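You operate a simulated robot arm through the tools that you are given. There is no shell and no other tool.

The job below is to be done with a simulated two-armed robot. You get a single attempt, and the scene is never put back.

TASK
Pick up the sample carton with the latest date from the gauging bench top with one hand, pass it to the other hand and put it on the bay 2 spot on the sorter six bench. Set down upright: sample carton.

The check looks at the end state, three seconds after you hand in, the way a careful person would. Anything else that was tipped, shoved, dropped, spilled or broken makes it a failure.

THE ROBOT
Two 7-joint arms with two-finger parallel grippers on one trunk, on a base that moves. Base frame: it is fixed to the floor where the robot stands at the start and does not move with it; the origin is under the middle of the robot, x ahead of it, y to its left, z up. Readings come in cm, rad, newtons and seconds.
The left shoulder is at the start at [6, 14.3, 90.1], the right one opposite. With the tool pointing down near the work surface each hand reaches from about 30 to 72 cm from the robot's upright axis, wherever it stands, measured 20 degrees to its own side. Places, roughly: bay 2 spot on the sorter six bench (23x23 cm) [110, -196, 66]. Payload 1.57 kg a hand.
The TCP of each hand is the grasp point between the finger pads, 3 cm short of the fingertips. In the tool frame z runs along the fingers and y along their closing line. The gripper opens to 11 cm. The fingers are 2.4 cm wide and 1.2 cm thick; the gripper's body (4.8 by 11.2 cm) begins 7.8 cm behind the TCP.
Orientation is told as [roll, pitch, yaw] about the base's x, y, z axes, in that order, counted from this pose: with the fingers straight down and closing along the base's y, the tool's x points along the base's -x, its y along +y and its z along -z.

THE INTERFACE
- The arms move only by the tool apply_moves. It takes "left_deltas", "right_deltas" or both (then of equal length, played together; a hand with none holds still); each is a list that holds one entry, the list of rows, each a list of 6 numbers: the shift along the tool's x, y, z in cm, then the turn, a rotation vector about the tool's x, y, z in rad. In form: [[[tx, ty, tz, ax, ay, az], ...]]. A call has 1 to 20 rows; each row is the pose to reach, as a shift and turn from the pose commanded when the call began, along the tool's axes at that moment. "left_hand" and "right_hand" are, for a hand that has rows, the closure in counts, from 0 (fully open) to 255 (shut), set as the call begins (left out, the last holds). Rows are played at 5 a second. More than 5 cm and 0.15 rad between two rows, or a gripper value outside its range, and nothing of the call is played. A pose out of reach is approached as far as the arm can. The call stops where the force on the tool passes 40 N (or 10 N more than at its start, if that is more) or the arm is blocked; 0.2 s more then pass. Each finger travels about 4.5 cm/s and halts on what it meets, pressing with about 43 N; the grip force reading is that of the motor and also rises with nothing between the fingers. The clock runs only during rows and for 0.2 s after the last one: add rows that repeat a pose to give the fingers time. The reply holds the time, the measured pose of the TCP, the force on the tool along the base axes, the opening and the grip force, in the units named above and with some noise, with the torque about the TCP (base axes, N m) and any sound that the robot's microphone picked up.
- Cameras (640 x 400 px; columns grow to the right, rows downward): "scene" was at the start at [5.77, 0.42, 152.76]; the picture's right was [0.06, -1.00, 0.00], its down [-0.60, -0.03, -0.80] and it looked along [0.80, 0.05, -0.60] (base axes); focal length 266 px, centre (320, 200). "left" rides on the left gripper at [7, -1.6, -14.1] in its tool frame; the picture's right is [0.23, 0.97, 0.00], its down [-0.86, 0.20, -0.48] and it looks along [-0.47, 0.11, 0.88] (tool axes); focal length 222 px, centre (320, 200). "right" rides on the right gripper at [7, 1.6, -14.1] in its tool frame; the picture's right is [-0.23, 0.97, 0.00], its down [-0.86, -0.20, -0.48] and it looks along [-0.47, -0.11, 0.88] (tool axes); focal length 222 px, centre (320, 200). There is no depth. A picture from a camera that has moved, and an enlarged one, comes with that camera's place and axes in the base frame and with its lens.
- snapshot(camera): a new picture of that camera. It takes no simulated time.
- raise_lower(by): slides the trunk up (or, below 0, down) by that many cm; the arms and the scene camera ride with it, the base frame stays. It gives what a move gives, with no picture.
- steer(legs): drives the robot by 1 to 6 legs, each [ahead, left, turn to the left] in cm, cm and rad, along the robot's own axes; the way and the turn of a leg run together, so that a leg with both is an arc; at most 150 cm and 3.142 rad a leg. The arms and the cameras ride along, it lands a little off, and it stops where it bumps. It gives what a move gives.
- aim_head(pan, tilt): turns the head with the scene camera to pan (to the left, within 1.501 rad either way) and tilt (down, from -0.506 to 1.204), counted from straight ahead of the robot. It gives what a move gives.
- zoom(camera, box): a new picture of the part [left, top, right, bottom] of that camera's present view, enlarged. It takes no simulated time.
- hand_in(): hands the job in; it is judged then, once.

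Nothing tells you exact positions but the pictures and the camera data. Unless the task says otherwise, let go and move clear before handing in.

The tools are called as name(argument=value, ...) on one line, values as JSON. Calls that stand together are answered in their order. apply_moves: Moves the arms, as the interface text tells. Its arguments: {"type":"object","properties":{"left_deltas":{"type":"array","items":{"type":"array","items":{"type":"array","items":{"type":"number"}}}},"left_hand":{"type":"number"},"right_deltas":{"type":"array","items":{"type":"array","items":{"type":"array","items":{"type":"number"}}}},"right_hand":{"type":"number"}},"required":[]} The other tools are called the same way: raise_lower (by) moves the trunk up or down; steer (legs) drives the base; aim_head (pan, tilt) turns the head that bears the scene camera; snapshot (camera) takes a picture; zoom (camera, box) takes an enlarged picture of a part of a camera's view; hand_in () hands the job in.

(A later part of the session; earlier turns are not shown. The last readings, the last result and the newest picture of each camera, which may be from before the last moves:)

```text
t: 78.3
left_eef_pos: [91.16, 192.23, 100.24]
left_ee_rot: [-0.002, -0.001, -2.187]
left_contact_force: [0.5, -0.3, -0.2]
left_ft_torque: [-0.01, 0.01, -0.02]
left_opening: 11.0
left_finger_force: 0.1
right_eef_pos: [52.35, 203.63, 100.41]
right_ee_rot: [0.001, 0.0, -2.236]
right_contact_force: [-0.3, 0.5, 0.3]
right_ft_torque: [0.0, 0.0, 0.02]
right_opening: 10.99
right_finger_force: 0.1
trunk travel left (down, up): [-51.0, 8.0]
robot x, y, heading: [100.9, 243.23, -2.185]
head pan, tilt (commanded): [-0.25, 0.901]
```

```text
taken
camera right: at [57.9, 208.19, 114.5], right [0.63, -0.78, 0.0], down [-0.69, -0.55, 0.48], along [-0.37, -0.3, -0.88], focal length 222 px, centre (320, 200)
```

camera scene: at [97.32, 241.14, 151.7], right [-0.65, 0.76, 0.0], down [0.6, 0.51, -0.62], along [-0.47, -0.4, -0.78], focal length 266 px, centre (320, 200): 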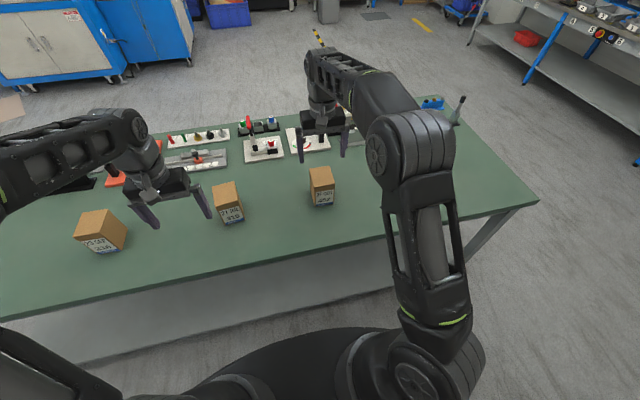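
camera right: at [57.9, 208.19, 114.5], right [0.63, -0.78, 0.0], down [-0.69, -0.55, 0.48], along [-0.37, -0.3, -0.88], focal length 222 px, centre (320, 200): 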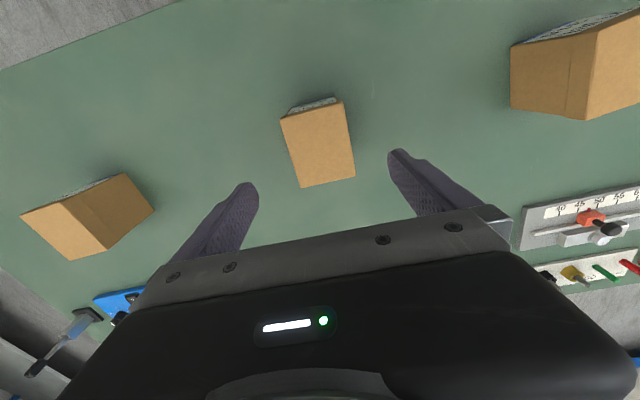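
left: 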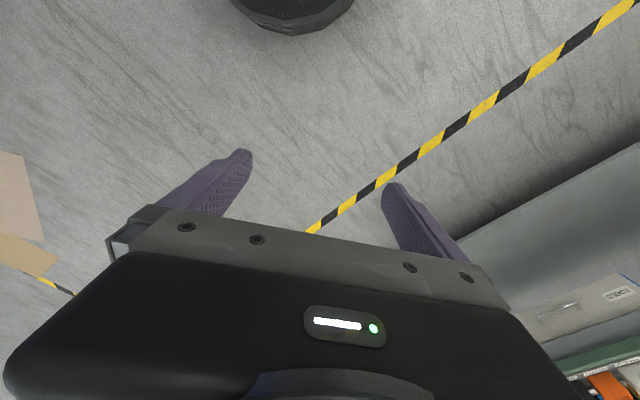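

The wrist camera agrees: the carton is centred between the fingers (52.5, 203.8). Descending straight to 3 cm below its top.

apply_moves(right_deltas=[[[0, 0, 3.3, 0, 0, 0], [0, 0, 6.6, 0, 0, 0], [0, 0, 9.9, 0, 0, 0], [0, 0, 13.2, 0, 0, 0], [0, 0, 13.2, 0, 0, 0]]], right_hand=0)

snapshot(camera="right")

zoom(camera="scene", box=[260, 110, 400, 230])

```text
t: 79.5
left_eef_pos: [91.18, 192.22, 100.22]
left_ee_rot: [0.001, 0.001, -2.186]
left_contact_force: [-0.1, 0.2, -0.2]
left_ft_torque: [0.01, 0.01, -0.02]
left_opening: 11.0
left_finger_force: 0.0
right_eef_pos: [52.1, 203.63, 87.07]
right_ee_rot: [0.001, 0.0, -2.236]
right_contact_force: [0.1, -0.2, 0.0]
right_ft_torque: [0.01, 0.01, -0.01]
right_opening: 11.02
right_finger_force: 0.1
trunk travel left (down, up): [-51.0, 8.0]
robot x, y, heading: [101.43, 243.32, -2.185]
head pan, tilt (commanded): [-0.25, 0.901]
```

```text
taken
camera right: at [57.77, 208.09, 101.18], right [0.63, -0.78, 0.0], down [-0.68, -0.55, 0.48], along [-0.37, -0.3, -0.88], focal length 222 px, centre (320, 200)
```

right: 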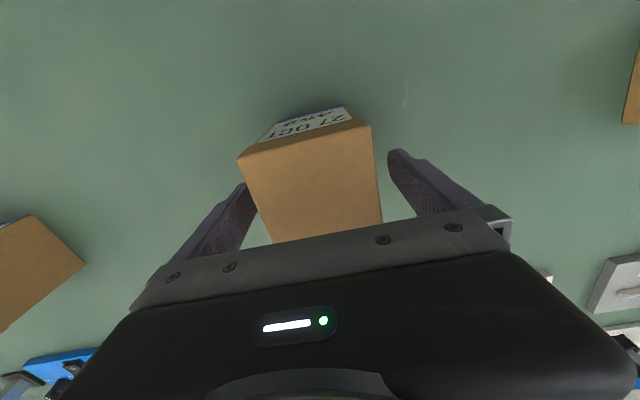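

```text
3.33 times, centred on (330, 170) of scene
camera zoom: at [97.35, 241.11, 151.7], right [-0.65, 0.76, 0.0], down [0.6, 0.51, -0.62], along [-0.47, -0.4, -0.78], focal length 888 px, centre (287, 300)
```

zoom: 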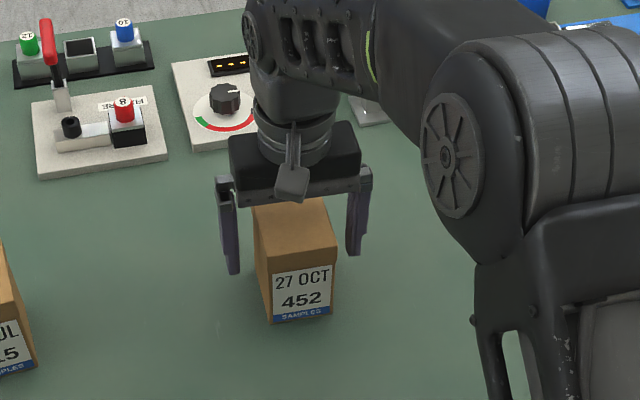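

The fingers straddle the carton with clearance both sides. Closing the right gripper.

apply_moves(right_deltas=[[[0, 0, 0, 0, 0, 0], [0, 0, 0, 0, 0, 0], [0, 0, 0, 0, 0, 0], [0, 0, 0, 0, 0, 0], [0, 0, 0, 0, 0, 0], [0, 0, 0, 0, 0, 0]]], right_hand=255)

snapshot(camera="right")

```text
t: 80.9
left_eef_pos: [91.12, 192.1, 100.15]
left_ee_rot: [0.001, -0.001, -2.184]
left_contact_force: [0.5, -0.2, 0.6]
left_ft_torque: [0.02, 0.0, 0.01]
left_opening: 11.01
left_finger_force: 0.0
right_eef_pos: [52.2, 203.59, 87.04]
right_ee_rot: [0.001, 0.001, -2.236]
right_contact_force: [0.2, -0.8, -0.5]
right_ft_torque: [-0.09, 0.01, 0.02]
right_opening: 6.78
right_finger_force: 42.8
trunk travel left (down, up): [-51.0, 8.0]
robot x, y, heading: [101.06, 243.4, -2.184]
head pan, tilt (commanded): [-0.25, 0.901]
```

```text
taken
camera right: at [57.77, 208.06, 101.21], right [0.63, -0.78, 0.0], down [-0.69, -0.55, 0.48], along [-0.37, -0.3, -0.88], focal length 222 px, centre (320, 200)
```

right: 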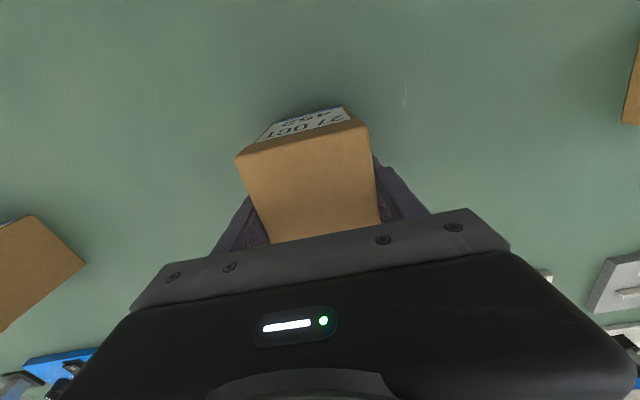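

Gripped at 6.8 cm opening. Lifting 3 cm slowly and checking that the carton comes up as one piece.

apply_moves(right_deltas=[[[0, 0, -1, 0, 0, 0], [0, 0, -2, 0, 0, 0], [0, 0, -3, 0, 0, 0], [0, 0, -3, 0, 0, 0]]])

zoom(camera="scene", box=[260, 110, 400, 230])

```text
t: 81.9
left_eef_pos: [91.19, 192.22, 100.22]
left_ee_rot: [0.0, 0.001, -2.185]
left_contact_force: [-0.6, -1.0, 0.6]
left_ft_torque: [-0.04, 0.04, -0.04]
left_opening: 11.01
left_finger_force: 0.0
right_eef_pos: [52.0, 203.62, 89.96]
right_ee_rot: [-0.001, 0.0, -2.236]
right_contact_force: [0.1, 0.0, -3.6]
right_ft_torque: [-0.03, -0.02, 0.03]
right_opening: 6.8
right_finger_force: 42.7
trunk travel left (down, up): [-51.0, 8.0]
robot x, y, heading: [101.14, 243.52, -2.183]
head pan, tilt (commanded): [-0.25, 0.901]
```

```text
3.33 times, centred on (330, 170) of scene
camera zoom: at [97.29, 241.06, 151.7], right [-0.65, 0.76, 0.0], down [0.6, 0.51, -0.62], along [-0.47, -0.4, -0.78], focal length 888 px, centre (287, 300)
```

zoom: 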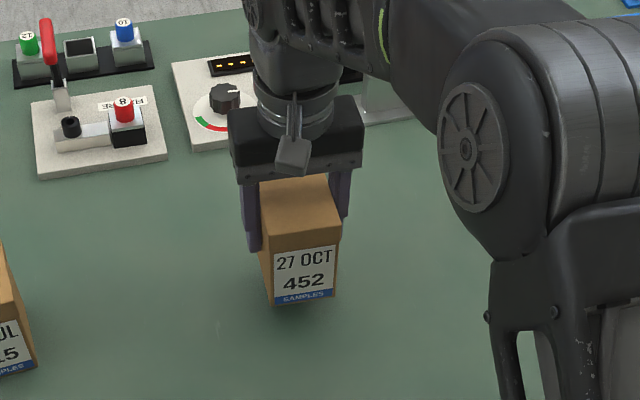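

The carton lifts as one piece (about 3.6 N). I'll raise it well clear, bring it closer to me and lift the trunk for driving.

apply_moves(right_deltas=[[[0, 0, -4, 0, 0, 0], [0, 0, -8, 0, 0, 0], [0, 0, -12, 0, 0, 0], [3, 0, -14, 0, 0, 0], [6, 0, -15, 0, 0, 0], [9, 0, -15, 0, 0, 0], [9, 0, -15, 0, 0, 0]]])

raise_lower(by=8)

snapshot(camera="scene")

```text
t: 83.5
left_eef_pos: [91.25, 192.16, 100.05]
left_ee_rot: [0.0, 0.0, -2.184]
left_contact_force: [0.2, -0.7, -0.1]
left_ft_torque: [0.01, 0.02, 0.0]
left_opening: 11.01
left_finger_force: 0.0
right_eef_pos: [57.87, 210.83, 104.93]
right_ee_rot: [0.001, 0.0, -2.236]
right_contact_force: [0.4, 0.1, -3.6]
right_ft_torque: [-0.01, 0.02, 0.0]
right_opening: 6.78
right_finger_force: 43.1
trunk travel left (down, up): [-51.0, 8.0]
robot x, y, heading: [101.21, 243.82, -2.188]
head pan, tilt (commanded): [-0.25, 0.901]
```

```text
t: 84.6
left_eef_pos: [91.22, 192.18, 108.05]
left_ee_rot: [0.001, -0.001, -2.185]
left_contact_force: [-0.2, -0.2, 0.0]
left_ft_torque: [0.0, 0.03, 0.0]
left_opening: 11.0
left_finger_force: 0.0
right_eef_pos: [57.91, 210.94, 113.03]
right_ee_rot: [-0.001, 0.001, -2.235]
right_contact_force: [0.8, -0.3, -4.6]
right_ft_torque: [0.01, -0.01, 0.02]
right_opening: 6.78
right_finger_force: 42.6
trunk travel left (down, up): [-59.0, 0.0]
robot x, y, heading: [101.48, 243.4, -2.182]
head pan, tilt (commanded): [-0.25, 0.901]
```

```text
taken
camera scene: at [97.29, 241.05, 159.69], right [-0.65, 0.76, 0.0], down [0.6, 0.51, -0.62], along [-0.47, -0.4, -0.78], focal length 266 px, centre (320, 200)
```

scene: 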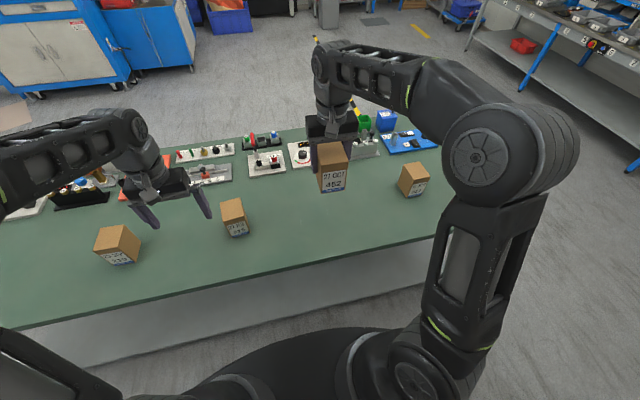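

Now the carton is held high (bottom ≈ z 105). I'll back off from the bench, strafe left out of the aisle the way I came.

steer(legs=[[-12, 0, 0], [0, 95, 0], [0, 75, 0]])

aim_head(pan=0.0, tilt=0.6)

snapshot(camera="scene")

```text
t: 94.1
left_eef_pos: [237.22, 104.31, 108.18]
left_ee_rot: [0.001, 0.0, -2.185]
left_contact_force: [-0.7, 0.6, -1.1]
left_ft_torque: [0.05, 0.0, 0.02]
left_opening: 11.01
left_finger_force: 0.0
right_eef_pos: [204.04, 122.99, 113.0]
right_ee_rot: [0.0, 0.001, -2.236]
right_contact_force: [0.0, 0.0, -4.2]
right_ft_torque: [-0.01, 0.02, 0.02]
right_opening: 6.79
right_finger_force: 43.2
trunk travel left (down, up): [-59.0, 0.0]
robot x, y, heading: [247.08, 155.5, -2.188]
head pan, tilt (commanded): [-0.25, 0.901]
```

```text
t: 94.9
left_eef_pos: [237.09, 104.32, 108.23]
left_ee_rot: [0.0, 0.0, -2.185]
left_contact_force: [0.0, -0.6, 0.1]
left_ft_torque: [0.02, -0.01, 0.0]
left_opening: 10.99
left_finger_force: 0.0
right_eef_pos: [203.89, 122.91, 112.95]
right_ee_rot: [0.0, 0.0, -2.235]
right_contact_force: [0.6, -0.2, -4.3]
right_ft_torque: [-0.03, 0.02, -0.01]
right_opening: 6.76
right_finger_force: 43.2
trunk travel left (down, up): [-59.0, 0.0]
robot x, y, heading: [247.05, 155.77, -2.182]
head pan, tilt (commanded): [0.0, 0.6]
```

```text
taken
camera scene: at [243.94, 150.87, 162.17], right [-0.82, 0.58, 0.0], down [0.33, 0.46, -0.82], along [-0.48, -0.67, -0.57], focal length 266 px, centre (320, 200)
```

scene: 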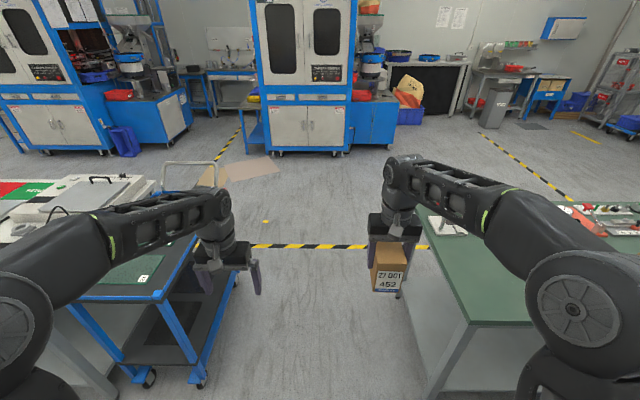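

The path through the gap is clear and I'm about centred in it. Driving through into the open corridor.

steer(legs=[[95, 1, 0], [80, 0, 0]])

snapshot(camera="scene")

```text
t: 103.7
left_eef_pos: [139.05, -39.39, 108.15]
left_ee_rot: [-0.001, -0.001, -2.171]
left_contact_force: [-0.3, -0.1, 0.5]
left_ft_torque: [0.01, 0.02, 0.01]
left_opening: 11.01
left_finger_force: 0.2
right_eef_pos: [105.47, -21.22, 112.94]
right_ee_rot: [0.0, 0.001, -2.224]
right_contact_force: [0.5, -0.6, -4.3]
right_ft_torque: [0.01, 0.01, 0.0]
right_opening: 6.78
right_finger_force: 42.7
trunk travel left (down, up): [-59.0, 0.0]
robot x, y, heading: [148.81, 12.27, -2.169]
head pan, tilt (commanded): [0.0, 0.6]
```

```text
taken
camera scene: at [145.21, 7.16, 162.17], right [-0.82, 0.57, 0.0], down [0.32, 0.47, -0.82], along [-0.47, -0.68, -0.57], focal length 266 px, centre (320, 200)
```

scene: 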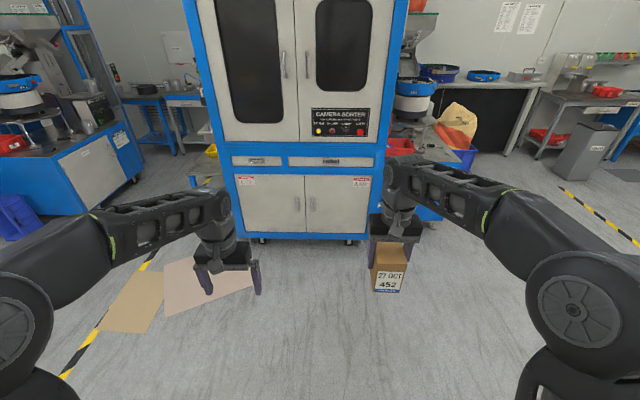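

I'm in open floor with the carton held in the right hand. Now I turn the left hand so its fingers point to my right (about 20° downward) with closing along my forward axis, ready for the handover.

apply_moves(left_deltas=[[[-0.15, 0.31, -0.29, 0.073, 0.073, -0.1042], [-0.31, 0.62, -0.58, 0.146, 0.146, -0.2084], [-0.46, 0.92, -0.88, 0.2189, 0.2189, -0.3126], [-0.62, 1.23, -1.17, 0.2919, 0.2919, -0.4167], [-0.77, 1.54, -1.46, 0.3649, 0.3649, -0.5209], [-0.92, 1.85, -1.75, 0.4379, 0.4379, -0.6251], [-1.08, 2.15, -2.05, 0.5108, 0.5108, -0.7293], [-1.23, 2.46, -2.34, 0.5838, 0.5838, -0.8335], [-1.38, 2.77, -2.63, 0.6568, 0.6568, -0.9377], [-1.54, 3.08, -2.92, 0.7298, 0.7298, -1.0418], [-1.69, 3.38, -3.22, 0.8027, 0.8027, -1.146], [-1.85, 3.69, -3.51, 0.8757, 0.8757, -1.2502], [-2, 4, -3.8, 0.9487, 0.9487, -1.3544], [-2, 4, -3.8, 0.9487, 0.9487, -1.3544]]], left_hand=0)

snapshot(camera="scene")

snapshot(camera="left")

```text
t: 106.7
left_eef_pos: [140.88, -45.07, 108.49]
left_ee_rot: [0.1, 1.116, -0.468]
left_contact_force: [-0.3, -0.3, 0.8]
left_ft_torque: [-0.03, 0.0, -0.01]
left_opening: 11.03
left_finger_force: 0.0
left hand out of reach, approached as far as the arm can: row 4, 5, 6, 7, 8, 9, 10, 11, 12, 13, 14
right_eef_pos: [105.6, -21.22, 112.92]
right_ee_rot: [0.0, -0.001, -2.222]
right_contact_force: [0.2, 0.6, -4.4]
right_ft_torque: [-0.03, 0.01, 0.0]
right_opening: 6.76
right_finger_force: 43.1
trunk travel left (down, up): [-59.0, 0.0]
robot x, y, heading: [148.47, 12.61, -2.171]
head pan, tilt (commanded): [0.0, 0.6]
```

```text
taken
camera scene: at [145.25, 7.26, 162.18], right [-0.82, 0.57, 0.0], down [0.32, 0.47, -0.83], along [-0.47, -0.68, -0.56], focal length 266 px, centre (320, 200)
```

scene: 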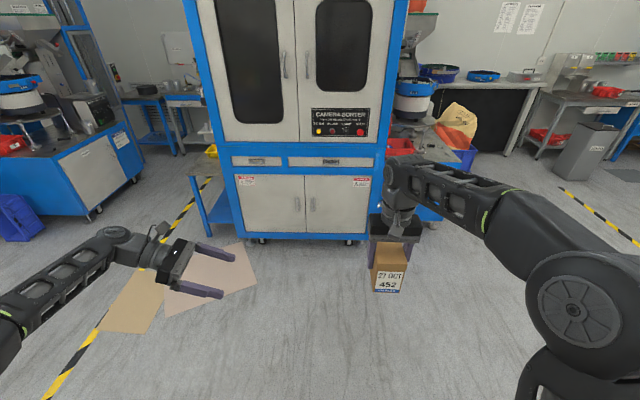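

```text
taken
camera left: at [147.94, -51.92, 120.75], right [0.43, 0.87, 0.25], down [0.8, -0.24, -0.55], along [-0.42, 0.43, -0.8], focal length 222 px, centre (320, 200)
```

left: 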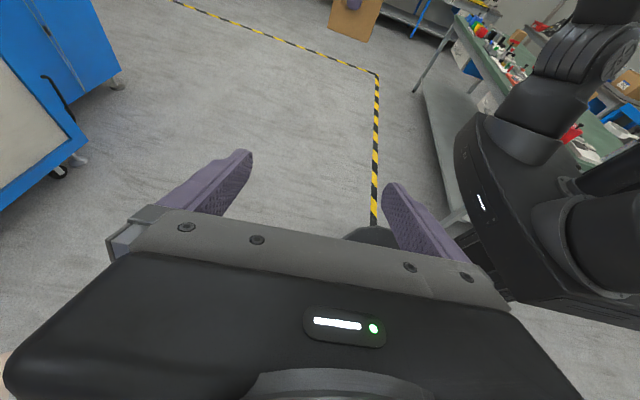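

The left hand is nearly in the wanted orientation (pointing right, ~26° down), though the arm was at the edge of its range. I'll shift it inward toward the centre where it should reach fully.

apply_moves(left_deltas=[[[0.35, 0, 3.87, 0, 0, 0], [0.7, 0, 7.74, 0, 0, 0], [1.05, 0, 11.6, 0, 0, 0], [1.37, 0, 15.47, 0, 0, 0], [1.37, 0, 15.47, 0, 0, 0]]], left_hand=0)

snapshot(camera="scene")

```text
t: 107.9
left_eef_pos: [128.61, -37.2, 102.77]
left_ee_rot: [0.095, 1.116, -0.472]
left_contact_force: [-0.2, -0.1, 0.1]
left_ft_torque: [-0.03, 0.0, -0.01]
left_opening: 11.0
left_finger_force: 0.0
right_eef_pos: [105.43, -21.16, 113.02]
right_ee_rot: [0.0, -0.001, -2.222]
right_contact_force: [-0.4, 0.0, -5.0]
right_ft_torque: [-0.03, 0.03, 0.01]
right_opening: 6.78
right_finger_force: 42.6
trunk travel left (down, up): [-59.0, 0.0]
robot x, y, heading: [148.25, 12.24, -2.174]
head pan, tilt (commanded): [0.0, 0.6]
```

```text
taken
camera scene: at [145.29, 7.19, 162.18], right [-0.82, 0.57, 0.0], down [0.32, 0.47, -0.82], along [-0.47, -0.68, -0.57], focal length 266 px, centre (320, 200)
```

scene: 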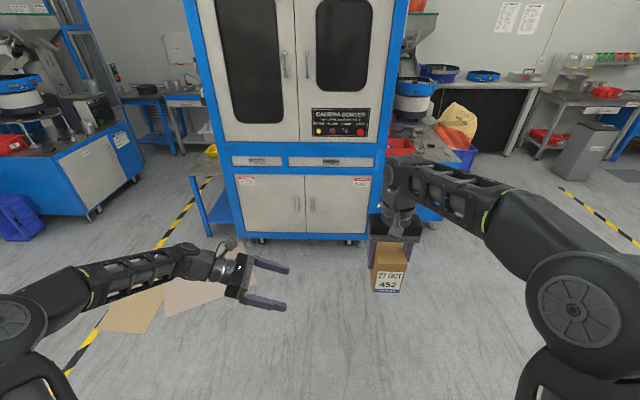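

Deltas apply from the achieved pose, good. Now I bring the carton to the centre with the right hand and square it to my heading, while trimming the left hand's orientation so its closing line is level.

apply_moves(right_deltas=[[[0.17, 3.25, 0, 0, 0, -0.013], [0.34, 6.5, 0, 0, 0, -0.026], [0.5, 9.75, 0, 0, 0, -0.039], [0.67, 13.0, 0, 0, 0, -0.052], [0.67, 13.0, 0, 0, 0, -0.052]]], left_deltas=[[[0, 0, 0, -0.005, 0, 0.014], [0, 0, 0, -0.01, 0, 0.028], [0, 0, 0, -0.015, 0, 0.042], [0, 0, 0, -0.02, 0, 0.056], [0, 0, 0, -0.02, 0, 0.056]]])

snapshot(camera="scene")

snapshot(camera="left")

```text
t: 109.1
left_eef_pos: [128.54, -37.08, 102.98]
left_ee_rot: [-0.001, 1.118, -0.602]
left_contact_force: [-0.6, 0.5, 0.1]
left_ft_torque: [0.01, 0.0, 0.02]
left_opening: 11.0
left_finger_force: 0.1
right_eef_pos: [116.24, -28.61, 113.2]
right_ee_rot: [-0.001, 0.0, -2.172]
right_contact_force: [0.4, 0.0, -3.1]
right_ft_torque: [-0.02, 0.0, -0.01]
right_opening: 6.78
right_finger_force: 43.1
trunk travel left (down, up): [-59.0, 0.0]
robot x, y, heading: [148.36, 12.59, -2.17]
head pan, tilt (commanded): [0.0, 0.6]
```

```text
taken
camera scene: at [145.22, 7.23, 162.18], right [-0.82, 0.57, 0.0], down [0.32, 0.47, -0.82], along [-0.47, -0.68, -0.57], focal length 266 px, centre (320, 200)
```

scene: 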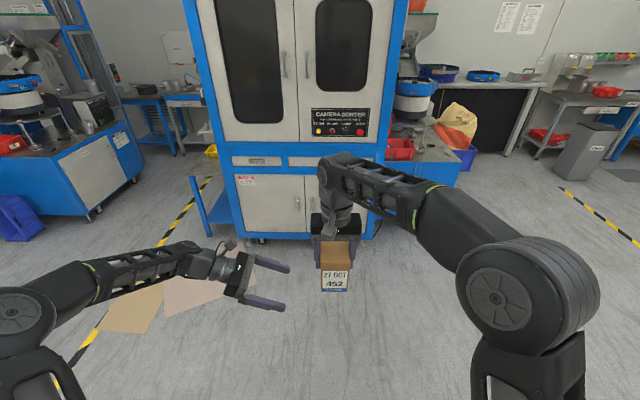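

```text
taken
camera left: at [135.68, -43.89, 115.31], right [0.47, 0.86, 0.2], down [0.78, -0.29, -0.56], along [-0.42, 0.42, -0.8], focal length 222 px, centre (320, 200)
```

left: 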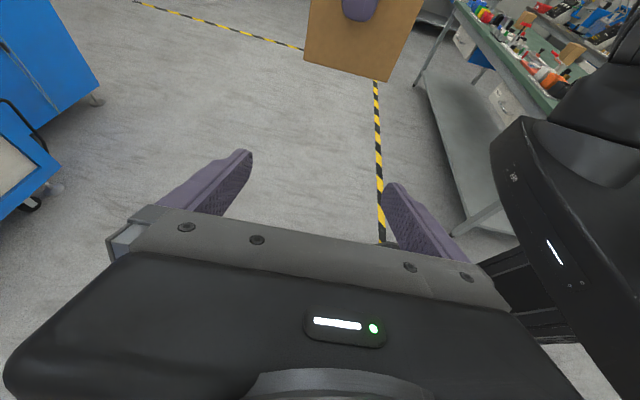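

Both hands are now squared up. I raise the left hand to the approach point, to the left of the carton's lower half, before advancing along its finger direction.

apply_moves(left_deltas=[[[4, 0.05, -1, 0, 0, 0], [8, 0.1, -2, 0, 0, 0], [12.4, 0.16, -2.6, 0, 0, 0], [12.4, 0.16, -2.6, 0, 0, 0]]], left_hand=0)

snapshot(camera="scene")

snapshot(camera="left")

snapshot(camera="right")

```text
t: 110.1
left_eef_pos: [125.92, -35.5, 115.3]
left_ee_rot: [0.004, 1.121, -0.598]
left_contact_force: [-0.7, -0.9, 0.1]
left_ft_torque: [0.01, 0.02, 0.01]
left_opening: 10.99
left_finger_force: 0.0
right_eef_pos: [116.28, -28.81, 113.09]
right_ee_rot: [-0.001, 0.001, -2.171]
right_contact_force: [0.6, 0.1, -4.5]
right_ft_torque: [0.01, 0.05, -0.03]
right_opening: 6.79
right_finger_force: 43.2
trunk travel left (down, up): [-59.0, 0.0]
robot x, y, heading: [148.67, 12.36, -2.171]
head pan, tilt (commanded): [0.0, 0.6]
```

```text
taken
camera scene: at [145.29, 7.11, 162.17], right [-0.82, 0.57, 0.0], down [0.32, 0.47, -0.82], along [-0.47, -0.68, -0.57], focal length 266 px, centre (320, 200)
```

scene: 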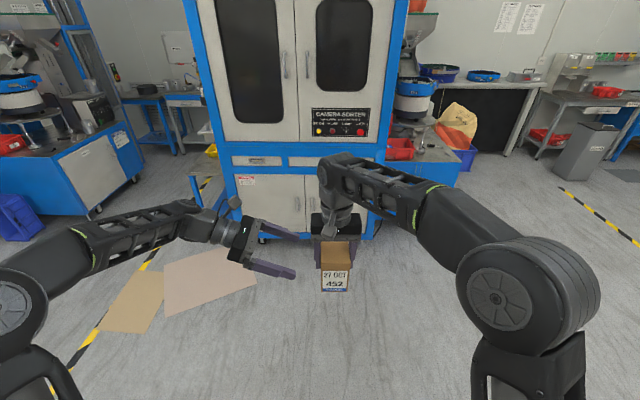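

```text
taken
camera left: at [133.07, -42.13, 127.7], right [0.47, 0.86, 0.21], down [0.78, -0.29, -0.56], along [-0.42, 0.42, -0.8], focal length 222 px, centre (320, 200)
```

left: 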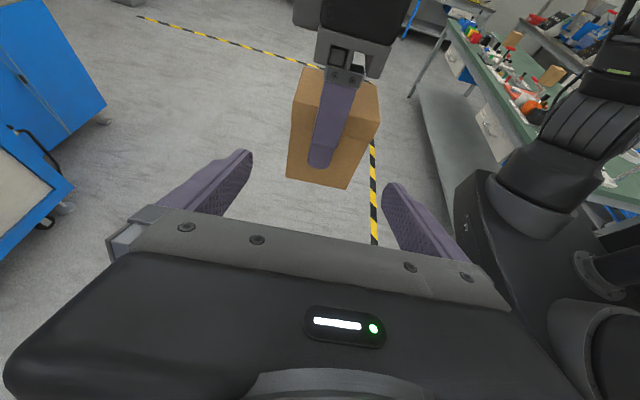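

```text
taken
camera right: at [121.58, -23.86, 127.29], right [0.68, -0.74, 0.0], down [-0.65, -0.59, 0.48], along [-0.35, -0.32, -0.88], focal length 222 px, centre (320, 200)
```

right: 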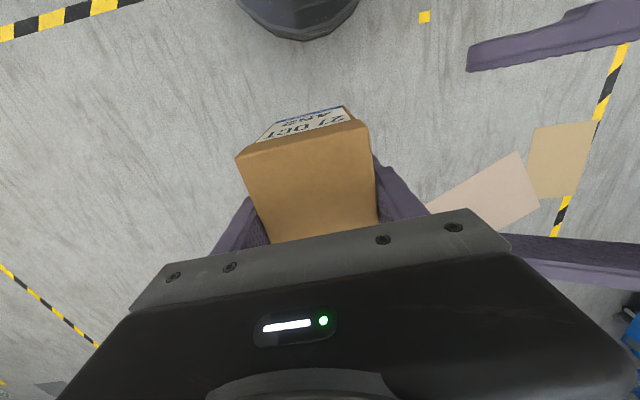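

The carton is well centred between the left fingers' planes. Advancing the first 6 cm along the fingers, then checking.

apply_moves(left_deltas=[[[0, 0.1, 2, 0, 0, 0], [0, 0.2, 4, 0, 0, 0], [0, 0.2, 6, 0, 0, 0], [0, 0.2, 6, 0, 0, 0]]], left_hand=0)

zoom(camera="scene", box=[200, 170, 400, 310])

snapshot(camera="left")

snapshot(camera="right")

```text
t: 111.1
left_eef_pos: [121.67, -32.01, 112.67]
left_ee_rot: [0.001, 1.119, -0.6]
left_contact_force: [-0.3, -0.1, 0.7]
left_ft_torque: [-0.01, -0.02, -0.01]
left_opening: 11.03
left_finger_force: 0.0
right_eef_pos: [116.37, -28.68, 113.17]
right_ee_rot: [0.001, 0.0, -2.171]
right_contact_force: [-0.5, -0.3, -4.2]
right_ft_torque: [-0.01, 0.03, 0.01]
right_opening: 6.79
right_finger_force: 42.8
trunk travel left (down, up): [-59.0, 0.0]
robot x, y, heading: [148.54, 12.19, -2.169]
head pan, tilt (commanded): [0.0, 0.6]
```

```text
2.86 times, centred on (300, 240) of scene
camera zoom: at [145.28, 7.2, 162.18], right [-0.82, 0.57, 0.0], down [0.32, 0.47, -0.82], along [-0.47, -0.68, -0.57], focal length 761 px, centre (377, 86)
```

zoom: 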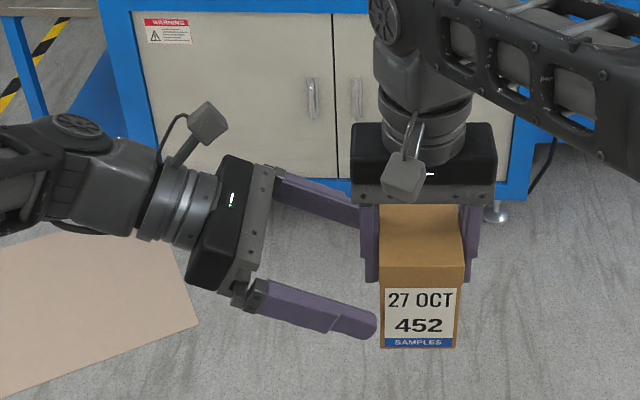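

```text
taken
camera left: at [128.83, -38.82, 124.98], right [0.47, 0.86, 0.21], down [0.78, -0.29, -0.56], along [-0.42, 0.42, -0.8], focal length 222 px, centre (320, 200)
```

left: 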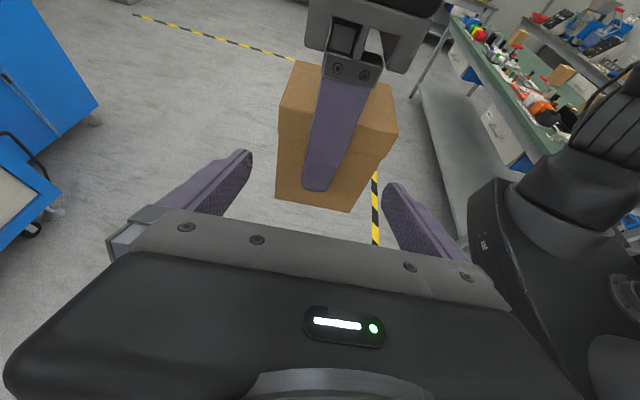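

```text
taken
camera right: at [121.57, -23.79, 127.32], right [0.68, -0.74, 0.0], down [-0.65, -0.59, 0.48], along [-0.35, -0.32, -0.88], focal length 222 px, centre (320, 200)
```

right: 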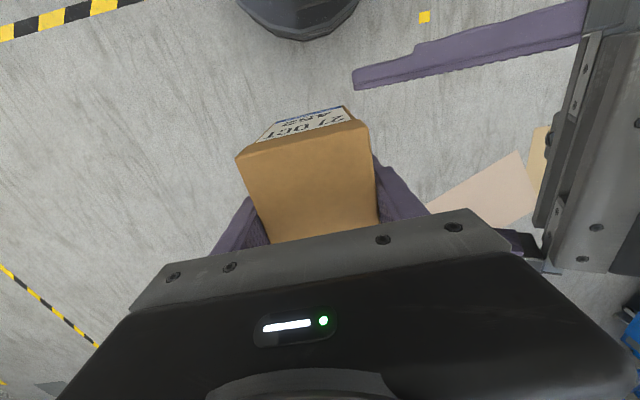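

Geometry looks good; both fingers pass in front of and behind the carton. Advancing the remaining 6 cm.

apply_moves(left_deltas=[[[0, 0, 2, 0, 0, 0], [0, 0, 4, 0, 0, 0], [0, 0, 6, 0, 0, 0], [0, 0, 6, 0, 0, 0]]], left_hand=0)

zoom(camera="scene", box=[200, 170, 400, 310])

snapshot(camera="left")

snapshot(camera="right")

```text
t: 112.1
left_eef_pos: [117.3, -28.97, 110.07]
left_ee_rot: [0.002, 1.119, -0.6]
left_contact_force: [-0.1, -0.3, -0.7]
left_ft_torque: [-0.03, -0.03, -0.01]
left_opening: 10.98
left_finger_force: 0.0
right_eef_pos: [116.27, -28.73, 113.13]
right_ee_rot: [0.001, 0.001, -2.171]
right_contact_force: [0.3, -0.2, -3.3]
right_ft_torque: [-0.02, 0.01, 0.0]
right_opening: 6.8
right_finger_force: 43.0
trunk travel left (down, up): [-59.0, 0.0]
robot x, y, heading: [148.2, 12.26, -2.175]
head pan, tilt (commanded): [0.0, 0.6]
```

```text
2.86 times, centred on (300, 240) of scene
camera zoom: at [145.29, 7.2, 162.18], right [-0.82, 0.57, 0.0], down [0.32, 0.47, -0.82], along [-0.47, -0.68, -0.57], focal length 761 px, centre (377, 86)
```

zoom: 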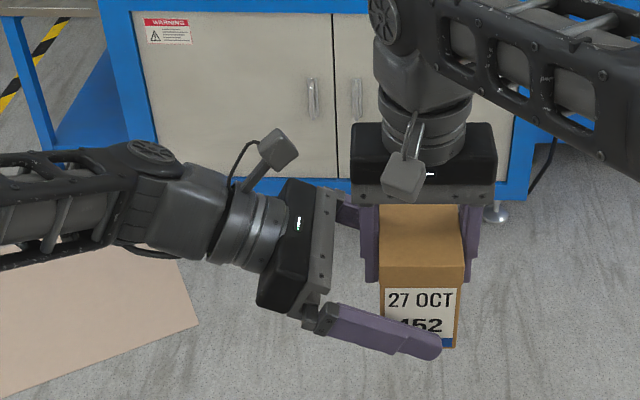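

```text
taken
camera left: at [124.49, -35.72, 122.4], right [0.47, 0.86, 0.21], down [0.78, -0.29, -0.56], along [-0.42, 0.42, -0.8], focal length 222 px, centre (320, 200)
```

left: 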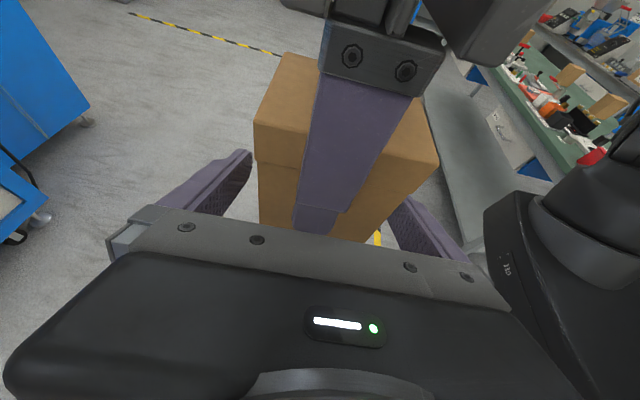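

```text
taken
camera right: at [121.57, -23.79, 127.32], right [0.68, -0.74, 0.0], down [-0.65, -0.59, 0.48], along [-0.35, -0.32, -0.88], focal length 222 px, centre (320, 200)
```

right: 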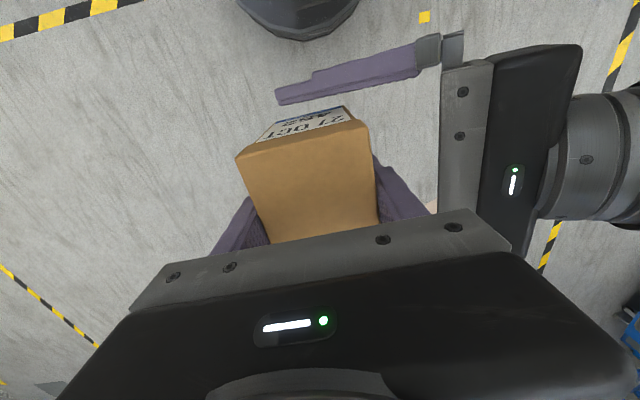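

The left fingers straddle the lower half front and back. Closing the left gripper while the right still holds.

apply_moves(left_deltas=[[[0, 0, 0, 0, 0, 0], [0, 0, 0, 0, 0, 0], [0, 0, 0, 0, 0, 0], [0, 0, 0, 0, 0, 0], [0, 0, 0, 0, 0, 0], [0, 0, 0, 0, 0, 0]]], left_hand=255)

zoom(camera="scene", box=[200, 170, 400, 310])

snapshot(camera="left")

```text
t: 113.5
left_eef_pos: [117.29, -28.95, 109.99]
left_ee_rot: [0.004, 1.118, -0.601]
left_contact_force: [8.4, 11.9, 1.0]
left_ft_torque: [-0.44, 0.28, 0.62]
left_opening: 8.19
left_finger_force: 42.4
right_eef_pos: [116.14, -28.64, 113.13]
right_ee_rot: [-0.001, -0.002, -2.173]
right_contact_force: [-7.8, -12.0, -4.8]
right_ft_torque: [0.07, -0.02, -0.79]
right_opening: 6.79
right_finger_force: 43.5
trunk travel left (down, up): [-59.0, 0.0]
robot x, y, heading: [148.78, 11.91, -2.17]
head pan, tilt (commanded): [0.0, 0.6]
```

```text
2.86 times, centred on (300, 240) of scene
camera zoom: at [145.25, 7.2, 162.18], right [-0.82, 0.57, 0.0], down [0.32, 0.47, -0.82], along [-0.47, -0.68, -0.57], focal length 761 px, centre (377, 86)
```

zoom: 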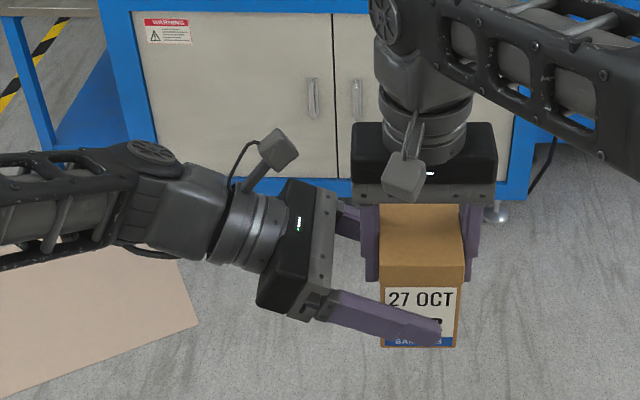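

```text
taken
camera left: at [124.47, -35.68, 122.4], right [0.47, 0.86, 0.21], down [0.77, -0.29, -0.56], along [-0.42, 0.42, -0.8], focal length 222 px, centre (320, 200)
```

left: 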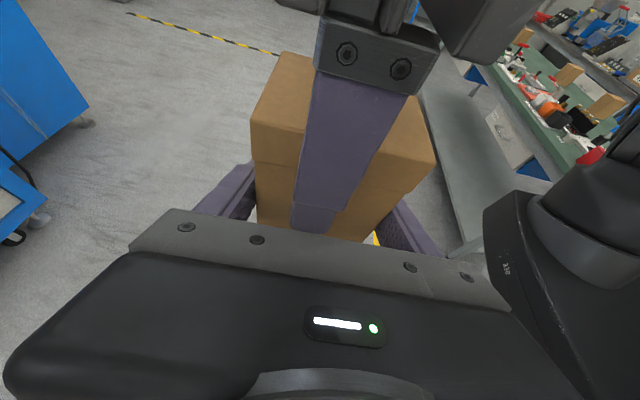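

Both hands hold the carton; there's a mild 14 N internal force. I'll ease the left hand slightly to relieve it before releasing the right.

apply_moves(left_deltas=[[[0, 0.1, 0, 0, 0, 0], [0, 0.15, 0, 0, 0, 0], [0, 0.15, 0, 0, 0, 0]]])

```text
t: 114.3
left_eef_pos: [117.38, -28.88, 110.0]
left_ee_rot: [0.004, 1.117, -0.598]
left_contact_force: [9.2, 12.1, 1.8]
left_ft_torque: [0.54, 0.07, 0.11]
left_opening: 8.19
left_finger_force: 42.7
right_eef_pos: [116.18, -28.59, 113.11]
right_ee_rot: [-0.001, -0.002, -2.171]
right_contact_force: [-8.9, -11.0, -6.3]
right_ft_torque: [-0.89, 0.22, -0.31]
right_opening: 6.8
right_finger_force: 43.1
trunk travel left (down, up): [-59.0, 0.0]
robot x, y, heading: [148.51, 12.35, -2.174]
head pan, tilt (commanded): [0.0, 0.6]
```

The force stays modest. Now releasing the right gripper just enough (to ~8.7 cm) so its finger doesn't touch the left hand.

apply_moves(right_deltas=[[[0, 0, 0, 0, 0, 0], [0, 0, 0, 0, 0, 0], [0, 0, 0, 0, 0, 0], [0, 0, 0, 0, 0, 0]]], right_hand=55)

zoom(camera="scene", box=[200, 170, 400, 310])

snapshot(camera="right")

snapshot(camera="left")

```text
t: 115.3
left_eef_pos: [117.44, -28.83, 110.02]
left_ee_rot: [0.003, 1.119, -0.601]
left_contact_force: [-0.6, 0.7, 0.3]
left_ft_torque: [-0.02, -0.07, 0.01]
left_opening: 8.19
left_finger_force: 43.5
right_eef_pos: [116.31, -28.62, 113.19]
right_ee_rot: [0.0, -0.001, -2.17]
right_contact_force: [0.0, 0.1, -0.5]
right_ft_torque: [-0.01, -0.03, -0.03]
right_opening: 8.63
right_finger_force: 0.0
trunk travel left (down, up): [-59.0, 0.0]
robot x, y, heading: [148.8, 12.25, -2.171]
head pan, tilt (commanded): [0.0, 0.6]
```

```text
2.86 times, centred on (300, 240) of scene
camera zoom: at [145.25, 7.2, 162.18], right [-0.82, 0.57, 0.0], down [0.32, 0.47, -0.82], along [-0.47, -0.68, -0.57], focal length 761 px, centre (377, 86)
```

zoom: 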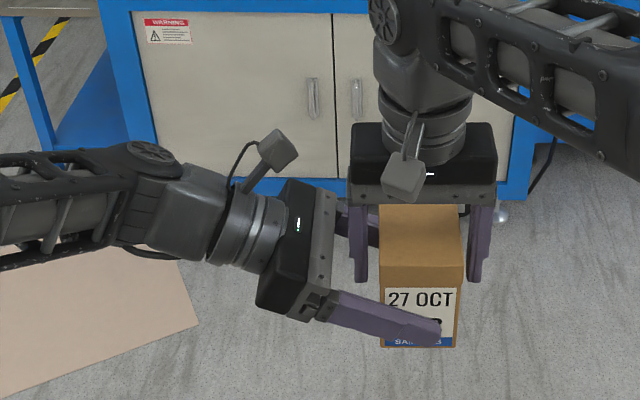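

```text
taken
camera right: at [121.54, -23.79, 127.31], right [0.68, -0.74, 0.0], down [-0.65, -0.59, 0.48], along [-0.35, -0.32, -0.88], focal length 222 px, centre (320, 200)
```

right: 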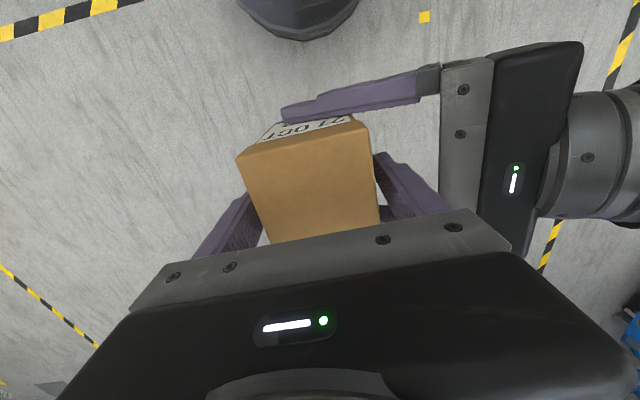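

```text
taken
camera left: at [124.52, -35.66, 122.39], right [0.47, 0.86, 0.21], down [0.78, -0.29, -0.56], along [-0.42, 0.42, -0.8], focal length 222 px, centre (320, 200)
```

left: 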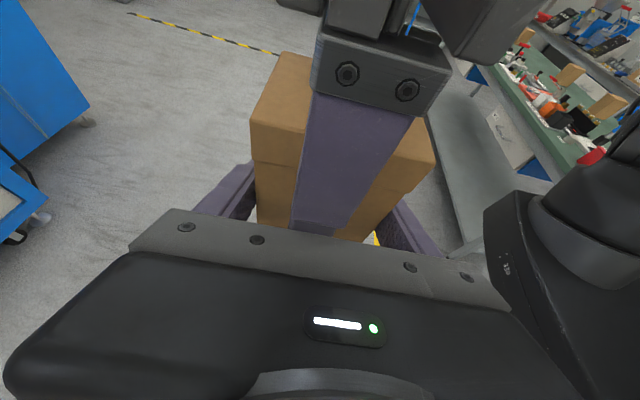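

The left hand now holds the carton on its own. Lifting the right hand straight up off it.

apply_moves(right_deltas=[[[0, 0, -2, 0, 0, 0], [0, 0, -4, 0, 0, 0], [0, 0, -6, 0, 0, 0], [0, 0, -8, 0, 0, 0], [0, 0, -10, 0, 0, 0], [0, 0, -12, 0, 0, 0]]])

snapshot(camera="scene")

```text
t: 116.7
left_eef_pos: [117.43, -28.95, 109.89]
left_ee_rot: [0.001, 1.12, -0.6]
left_contact_force: [-0.2, -0.6, -0.4]
left_ft_torque: [-0.04, -0.05, 0.03]
left_opening: 8.18
left_finger_force: 42.7
right_eef_pos: [116.14, -28.6, 115.05]
right_ee_rot: [0.0, 0.0, -2.171]
right_contact_force: [-0.1, -0.3, -0.6]
right_ft_torque: [-0.02, 0.02, -0.05]
right_opening: 8.62
right_finger_force: 0.0
right hand out of reach, approached as far as the arm can: row 2, 3, 4, 5, 6
trunk travel left (down, up): [-59.0, 0.0]
robot x, y, heading: [148.84, 12.17, -2.175]
head pan, tilt (commanded): [0.0, 0.6]
```

```text
taken
camera scene: at [145.24, 7.2, 162.18], right [-0.82, 0.57, 0.0], down [0.32, 0.47, -0.82], along [-0.47, -0.68, -0.57], focal length 266 px, centre (320, 200)
```

scene: 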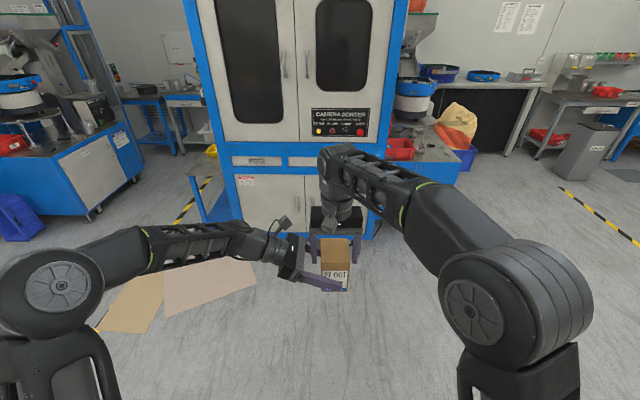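

The right arm can't go higher there, so I'll instead lower the left hand (with the carton) straight down, clear of the right fingers.

apply_moves(left_deltas=[[[-1.8, 0, 0.875, 0, 0, 0], [-3.6, 0, 1.75, 0, 0, 0], [-5.4, 0, 2.63, 0, 0, 0], [-7.2, 0, 3.5, 0, 0, 0], [-9.0, 0, 4.38, 0, 0, 0], [-9.0, 0, 4.38, 0, 0, 0]]])

snapshot(camera="scene")

snapshot(camera="left")

```text
t: 118.1
left_eef_pos: [117.31, -28.8, 99.82]
left_ee_rot: [0.0, 1.118, -0.601]
left_contact_force: [-0.1, 0.2, -0.4]
left_ft_torque: [-0.01, -0.02, 0.0]
left_opening: 8.19
left_finger_force: 42.6
right_eef_pos: [116.29, -28.43, 115.12]
right_ee_rot: [-0.001, 0.001, -2.171]
right_contact_force: [0.5, 0.0, 0.1]
right_ft_torque: [0.01, 0.01, -0.01]
right_opening: 8.6
right_finger_force: 0.0
trunk travel left (down, up): [-59.0, 0.0]
robot x, y, heading: [148.35, 12.37, -2.169]
head pan, tilt (commanded): [0.0, 0.6]
```

```text
taken
camera scene: at [145.26, 7.23, 162.18], right [-0.82, 0.57, 0.0], down [0.32, 0.47, -0.82], along [-0.47, -0.68, -0.57], focal length 266 px, centre (320, 200)
```

scene: 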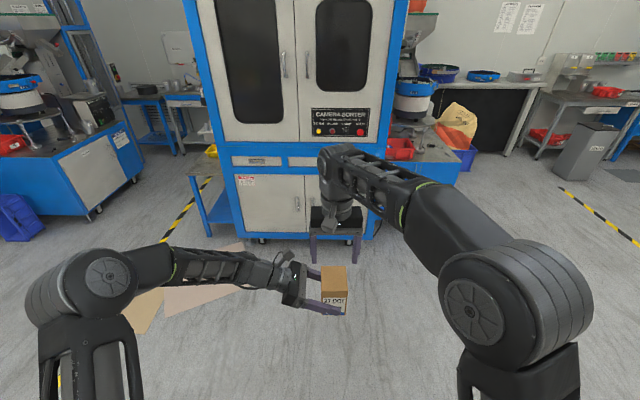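

```text
taken
camera left: at [124.41, -35.64, 112.22], right [0.47, 0.86, 0.2], down [0.78, -0.29, -0.56], along [-0.42, 0.42, -0.8], focal length 222 px, centre (320, 200)
```

left: 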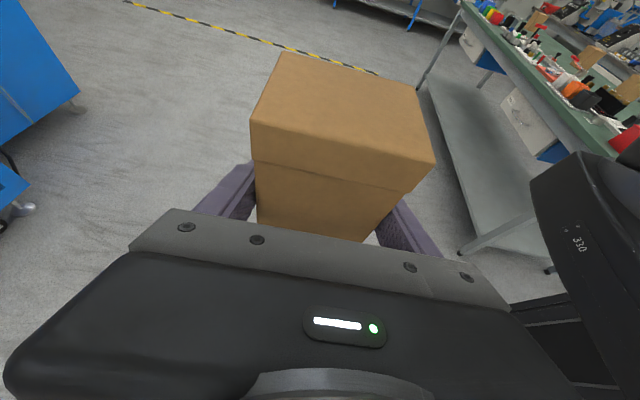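

The handover is complete; the left hand holds the carton upright. The sorter will be close on my right at the destination, so I tuck the right arm back and to the side now and check its elbow.

apply_moves(right_deltas=[[[1, -4.5, 0, 0, 0, 0], [2, -9, 0, 0, 0, 0], [3, -13.5, 0, 0, 0, 0], [6, -17, 0, 0, 0, 0], [9, -20.5, 0, 0, 0, 0], [12, -24, 0, 0, 0, 0], [15, -27.5, 0, 0, 0, 0], [18, -31, 0, 0, 0, 0], [18, -31, 0, 0, 0, 0]]], right_hand=55)

aim_head(pan=0.0, tilt=1.1)

snapshot(camera="scene")

```text
t: 120.1
left_eef_pos: [117.32, -28.87, 99.86]
left_ee_rot: [0.003, 1.117, -0.599]
left_contact_force: [-0.5, -1.1, -0.4]
left_ft_torque: [-0.02, -0.01, -0.02]
left_opening: 8.18
left_finger_force: 43.2
right_eef_pos: [101.57, 3.66, 115.37]
right_ee_rot: [0.001, 0.002, -2.171]
right_contact_force: [-0.5, -0.4, 0.0]
right_ft_torque: [0.0, 0.01, 0.01]
right_opening: 8.61
right_finger_force: 0.2
trunk travel left (down, up): [-59.0, 0.0]
robot x, y, heading: [148.65, 12.07, -2.171]
head pan, tilt (commanded): [0.0, 0.6]
```

```text
t: 121.0
left_eef_pos: [117.31, -28.79, 99.91]
left_ee_rot: [0.002, 1.12, -0.6]
left_contact_force: [-0.1, -0.2, 1.1]
left_ft_torque: [-0.03, -0.04, 0.01]
left_opening: 8.17
left_finger_force: 43.2
right_eef_pos: [101.51, 3.63, 115.53]
right_ee_rot: [0.0, 0.0, -2.171]
right_contact_force: [0.2, -0.4, 0.1]
right_ft_torque: [0.01, 0.02, 0.01]
right_opening: 8.6
right_finger_force: 0.1
trunk travel left (down, up): [-59.0, 0.0]
robot x, y, heading: [148.34, 12.69, -2.171]
head pan, tilt (commanded): [0.0, 1.1]
```

```text
taken
camera scene: at [146.67, 9.29, 158.32], right [-0.82, 0.57, 0.0], down [0.5, 0.73, -0.45], along [-0.26, -0.37, -0.89], focal length 266 px, centre (320, 200)
```

scene: 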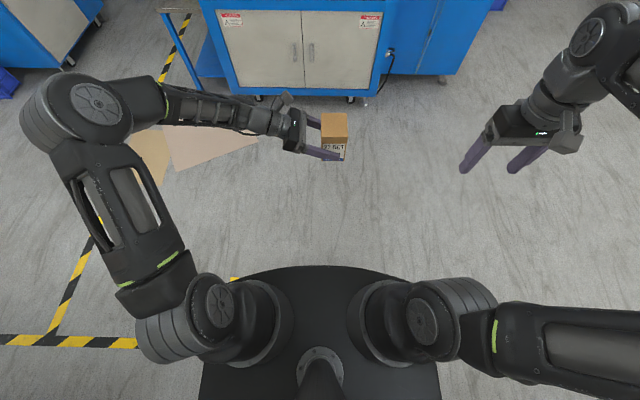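

The right arm is tucked close, elbow out to the side. Next I drive toward the bay bench, staging about 35 cm short and turned 0.45 rad so the right arm stays clear of the sorter.

steer(legs=[[40, 60, 0], [76, 66, 0], [0, 0, -0.45]])

aim_head(pan=0.0, tilt=0.75)

snapshot(camera="scene")

```text
t: 131.1
left_eef_pos: [140.91, -178.6, 99.87]
left_ee_rot: [0.003, 1.119, -1.037]
left_contact_force: [0.3, 0.5, -0.5]
left_ft_torque: [-0.05, -0.05, 0.0]
left_opening: 8.18
left_finger_force: 43.1
right_eef_pos: [140.4, -142.44, 115.38]
right_ee_rot: [0.001, -0.001, -2.606]
right_contact_force: [0.5, 0.2, -0.1]
right_ft_torque: [-0.01, -0.02, -0.03]
right_opening: 8.62
right_finger_force: 0.0
trunk travel left (down, up): [-59.0, 0.0]
robot x, y, heading: [186.72, -154.67, -2.605]
head pan, tilt (commanded): [0.0, 1.1]
```

```text
t: 131.9
left_eef_pos: [140.83, -178.57, 99.89]
left_ee_rot: [0.0, 1.119, -1.037]
left_contact_force: [0.1, -0.1, 0.2]
left_ft_torque: [-0.02, -0.03, -0.02]
left_opening: 8.21
left_finger_force: 43.8
right_eef_pos: [140.29, -142.41, 115.39]
right_ee_rot: [0.0, 0.001, -2.606]
right_contact_force: [0.7, -0.2, -0.2]
right_ft_torque: [0.0, 0.02, -0.03]
right_opening: 8.6
right_finger_force: 0.1
trunk travel left (down, up): [-59.0, 0.0]
robot x, y, heading: [186.59, -154.3, -2.608]
head pan, tilt (commanded): [0.0, 0.75]
```

```text
taken
camera scene: at [181.93, -157.37, 160.88], right [-0.51, 0.86, 0.0], down [0.59, 0.35, -0.73], along [-0.63, -0.37, -0.68], focal length 266 px, centre (320, 200)
```

scene: 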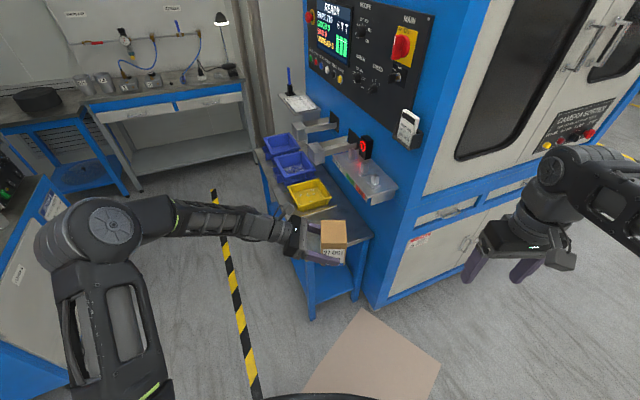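

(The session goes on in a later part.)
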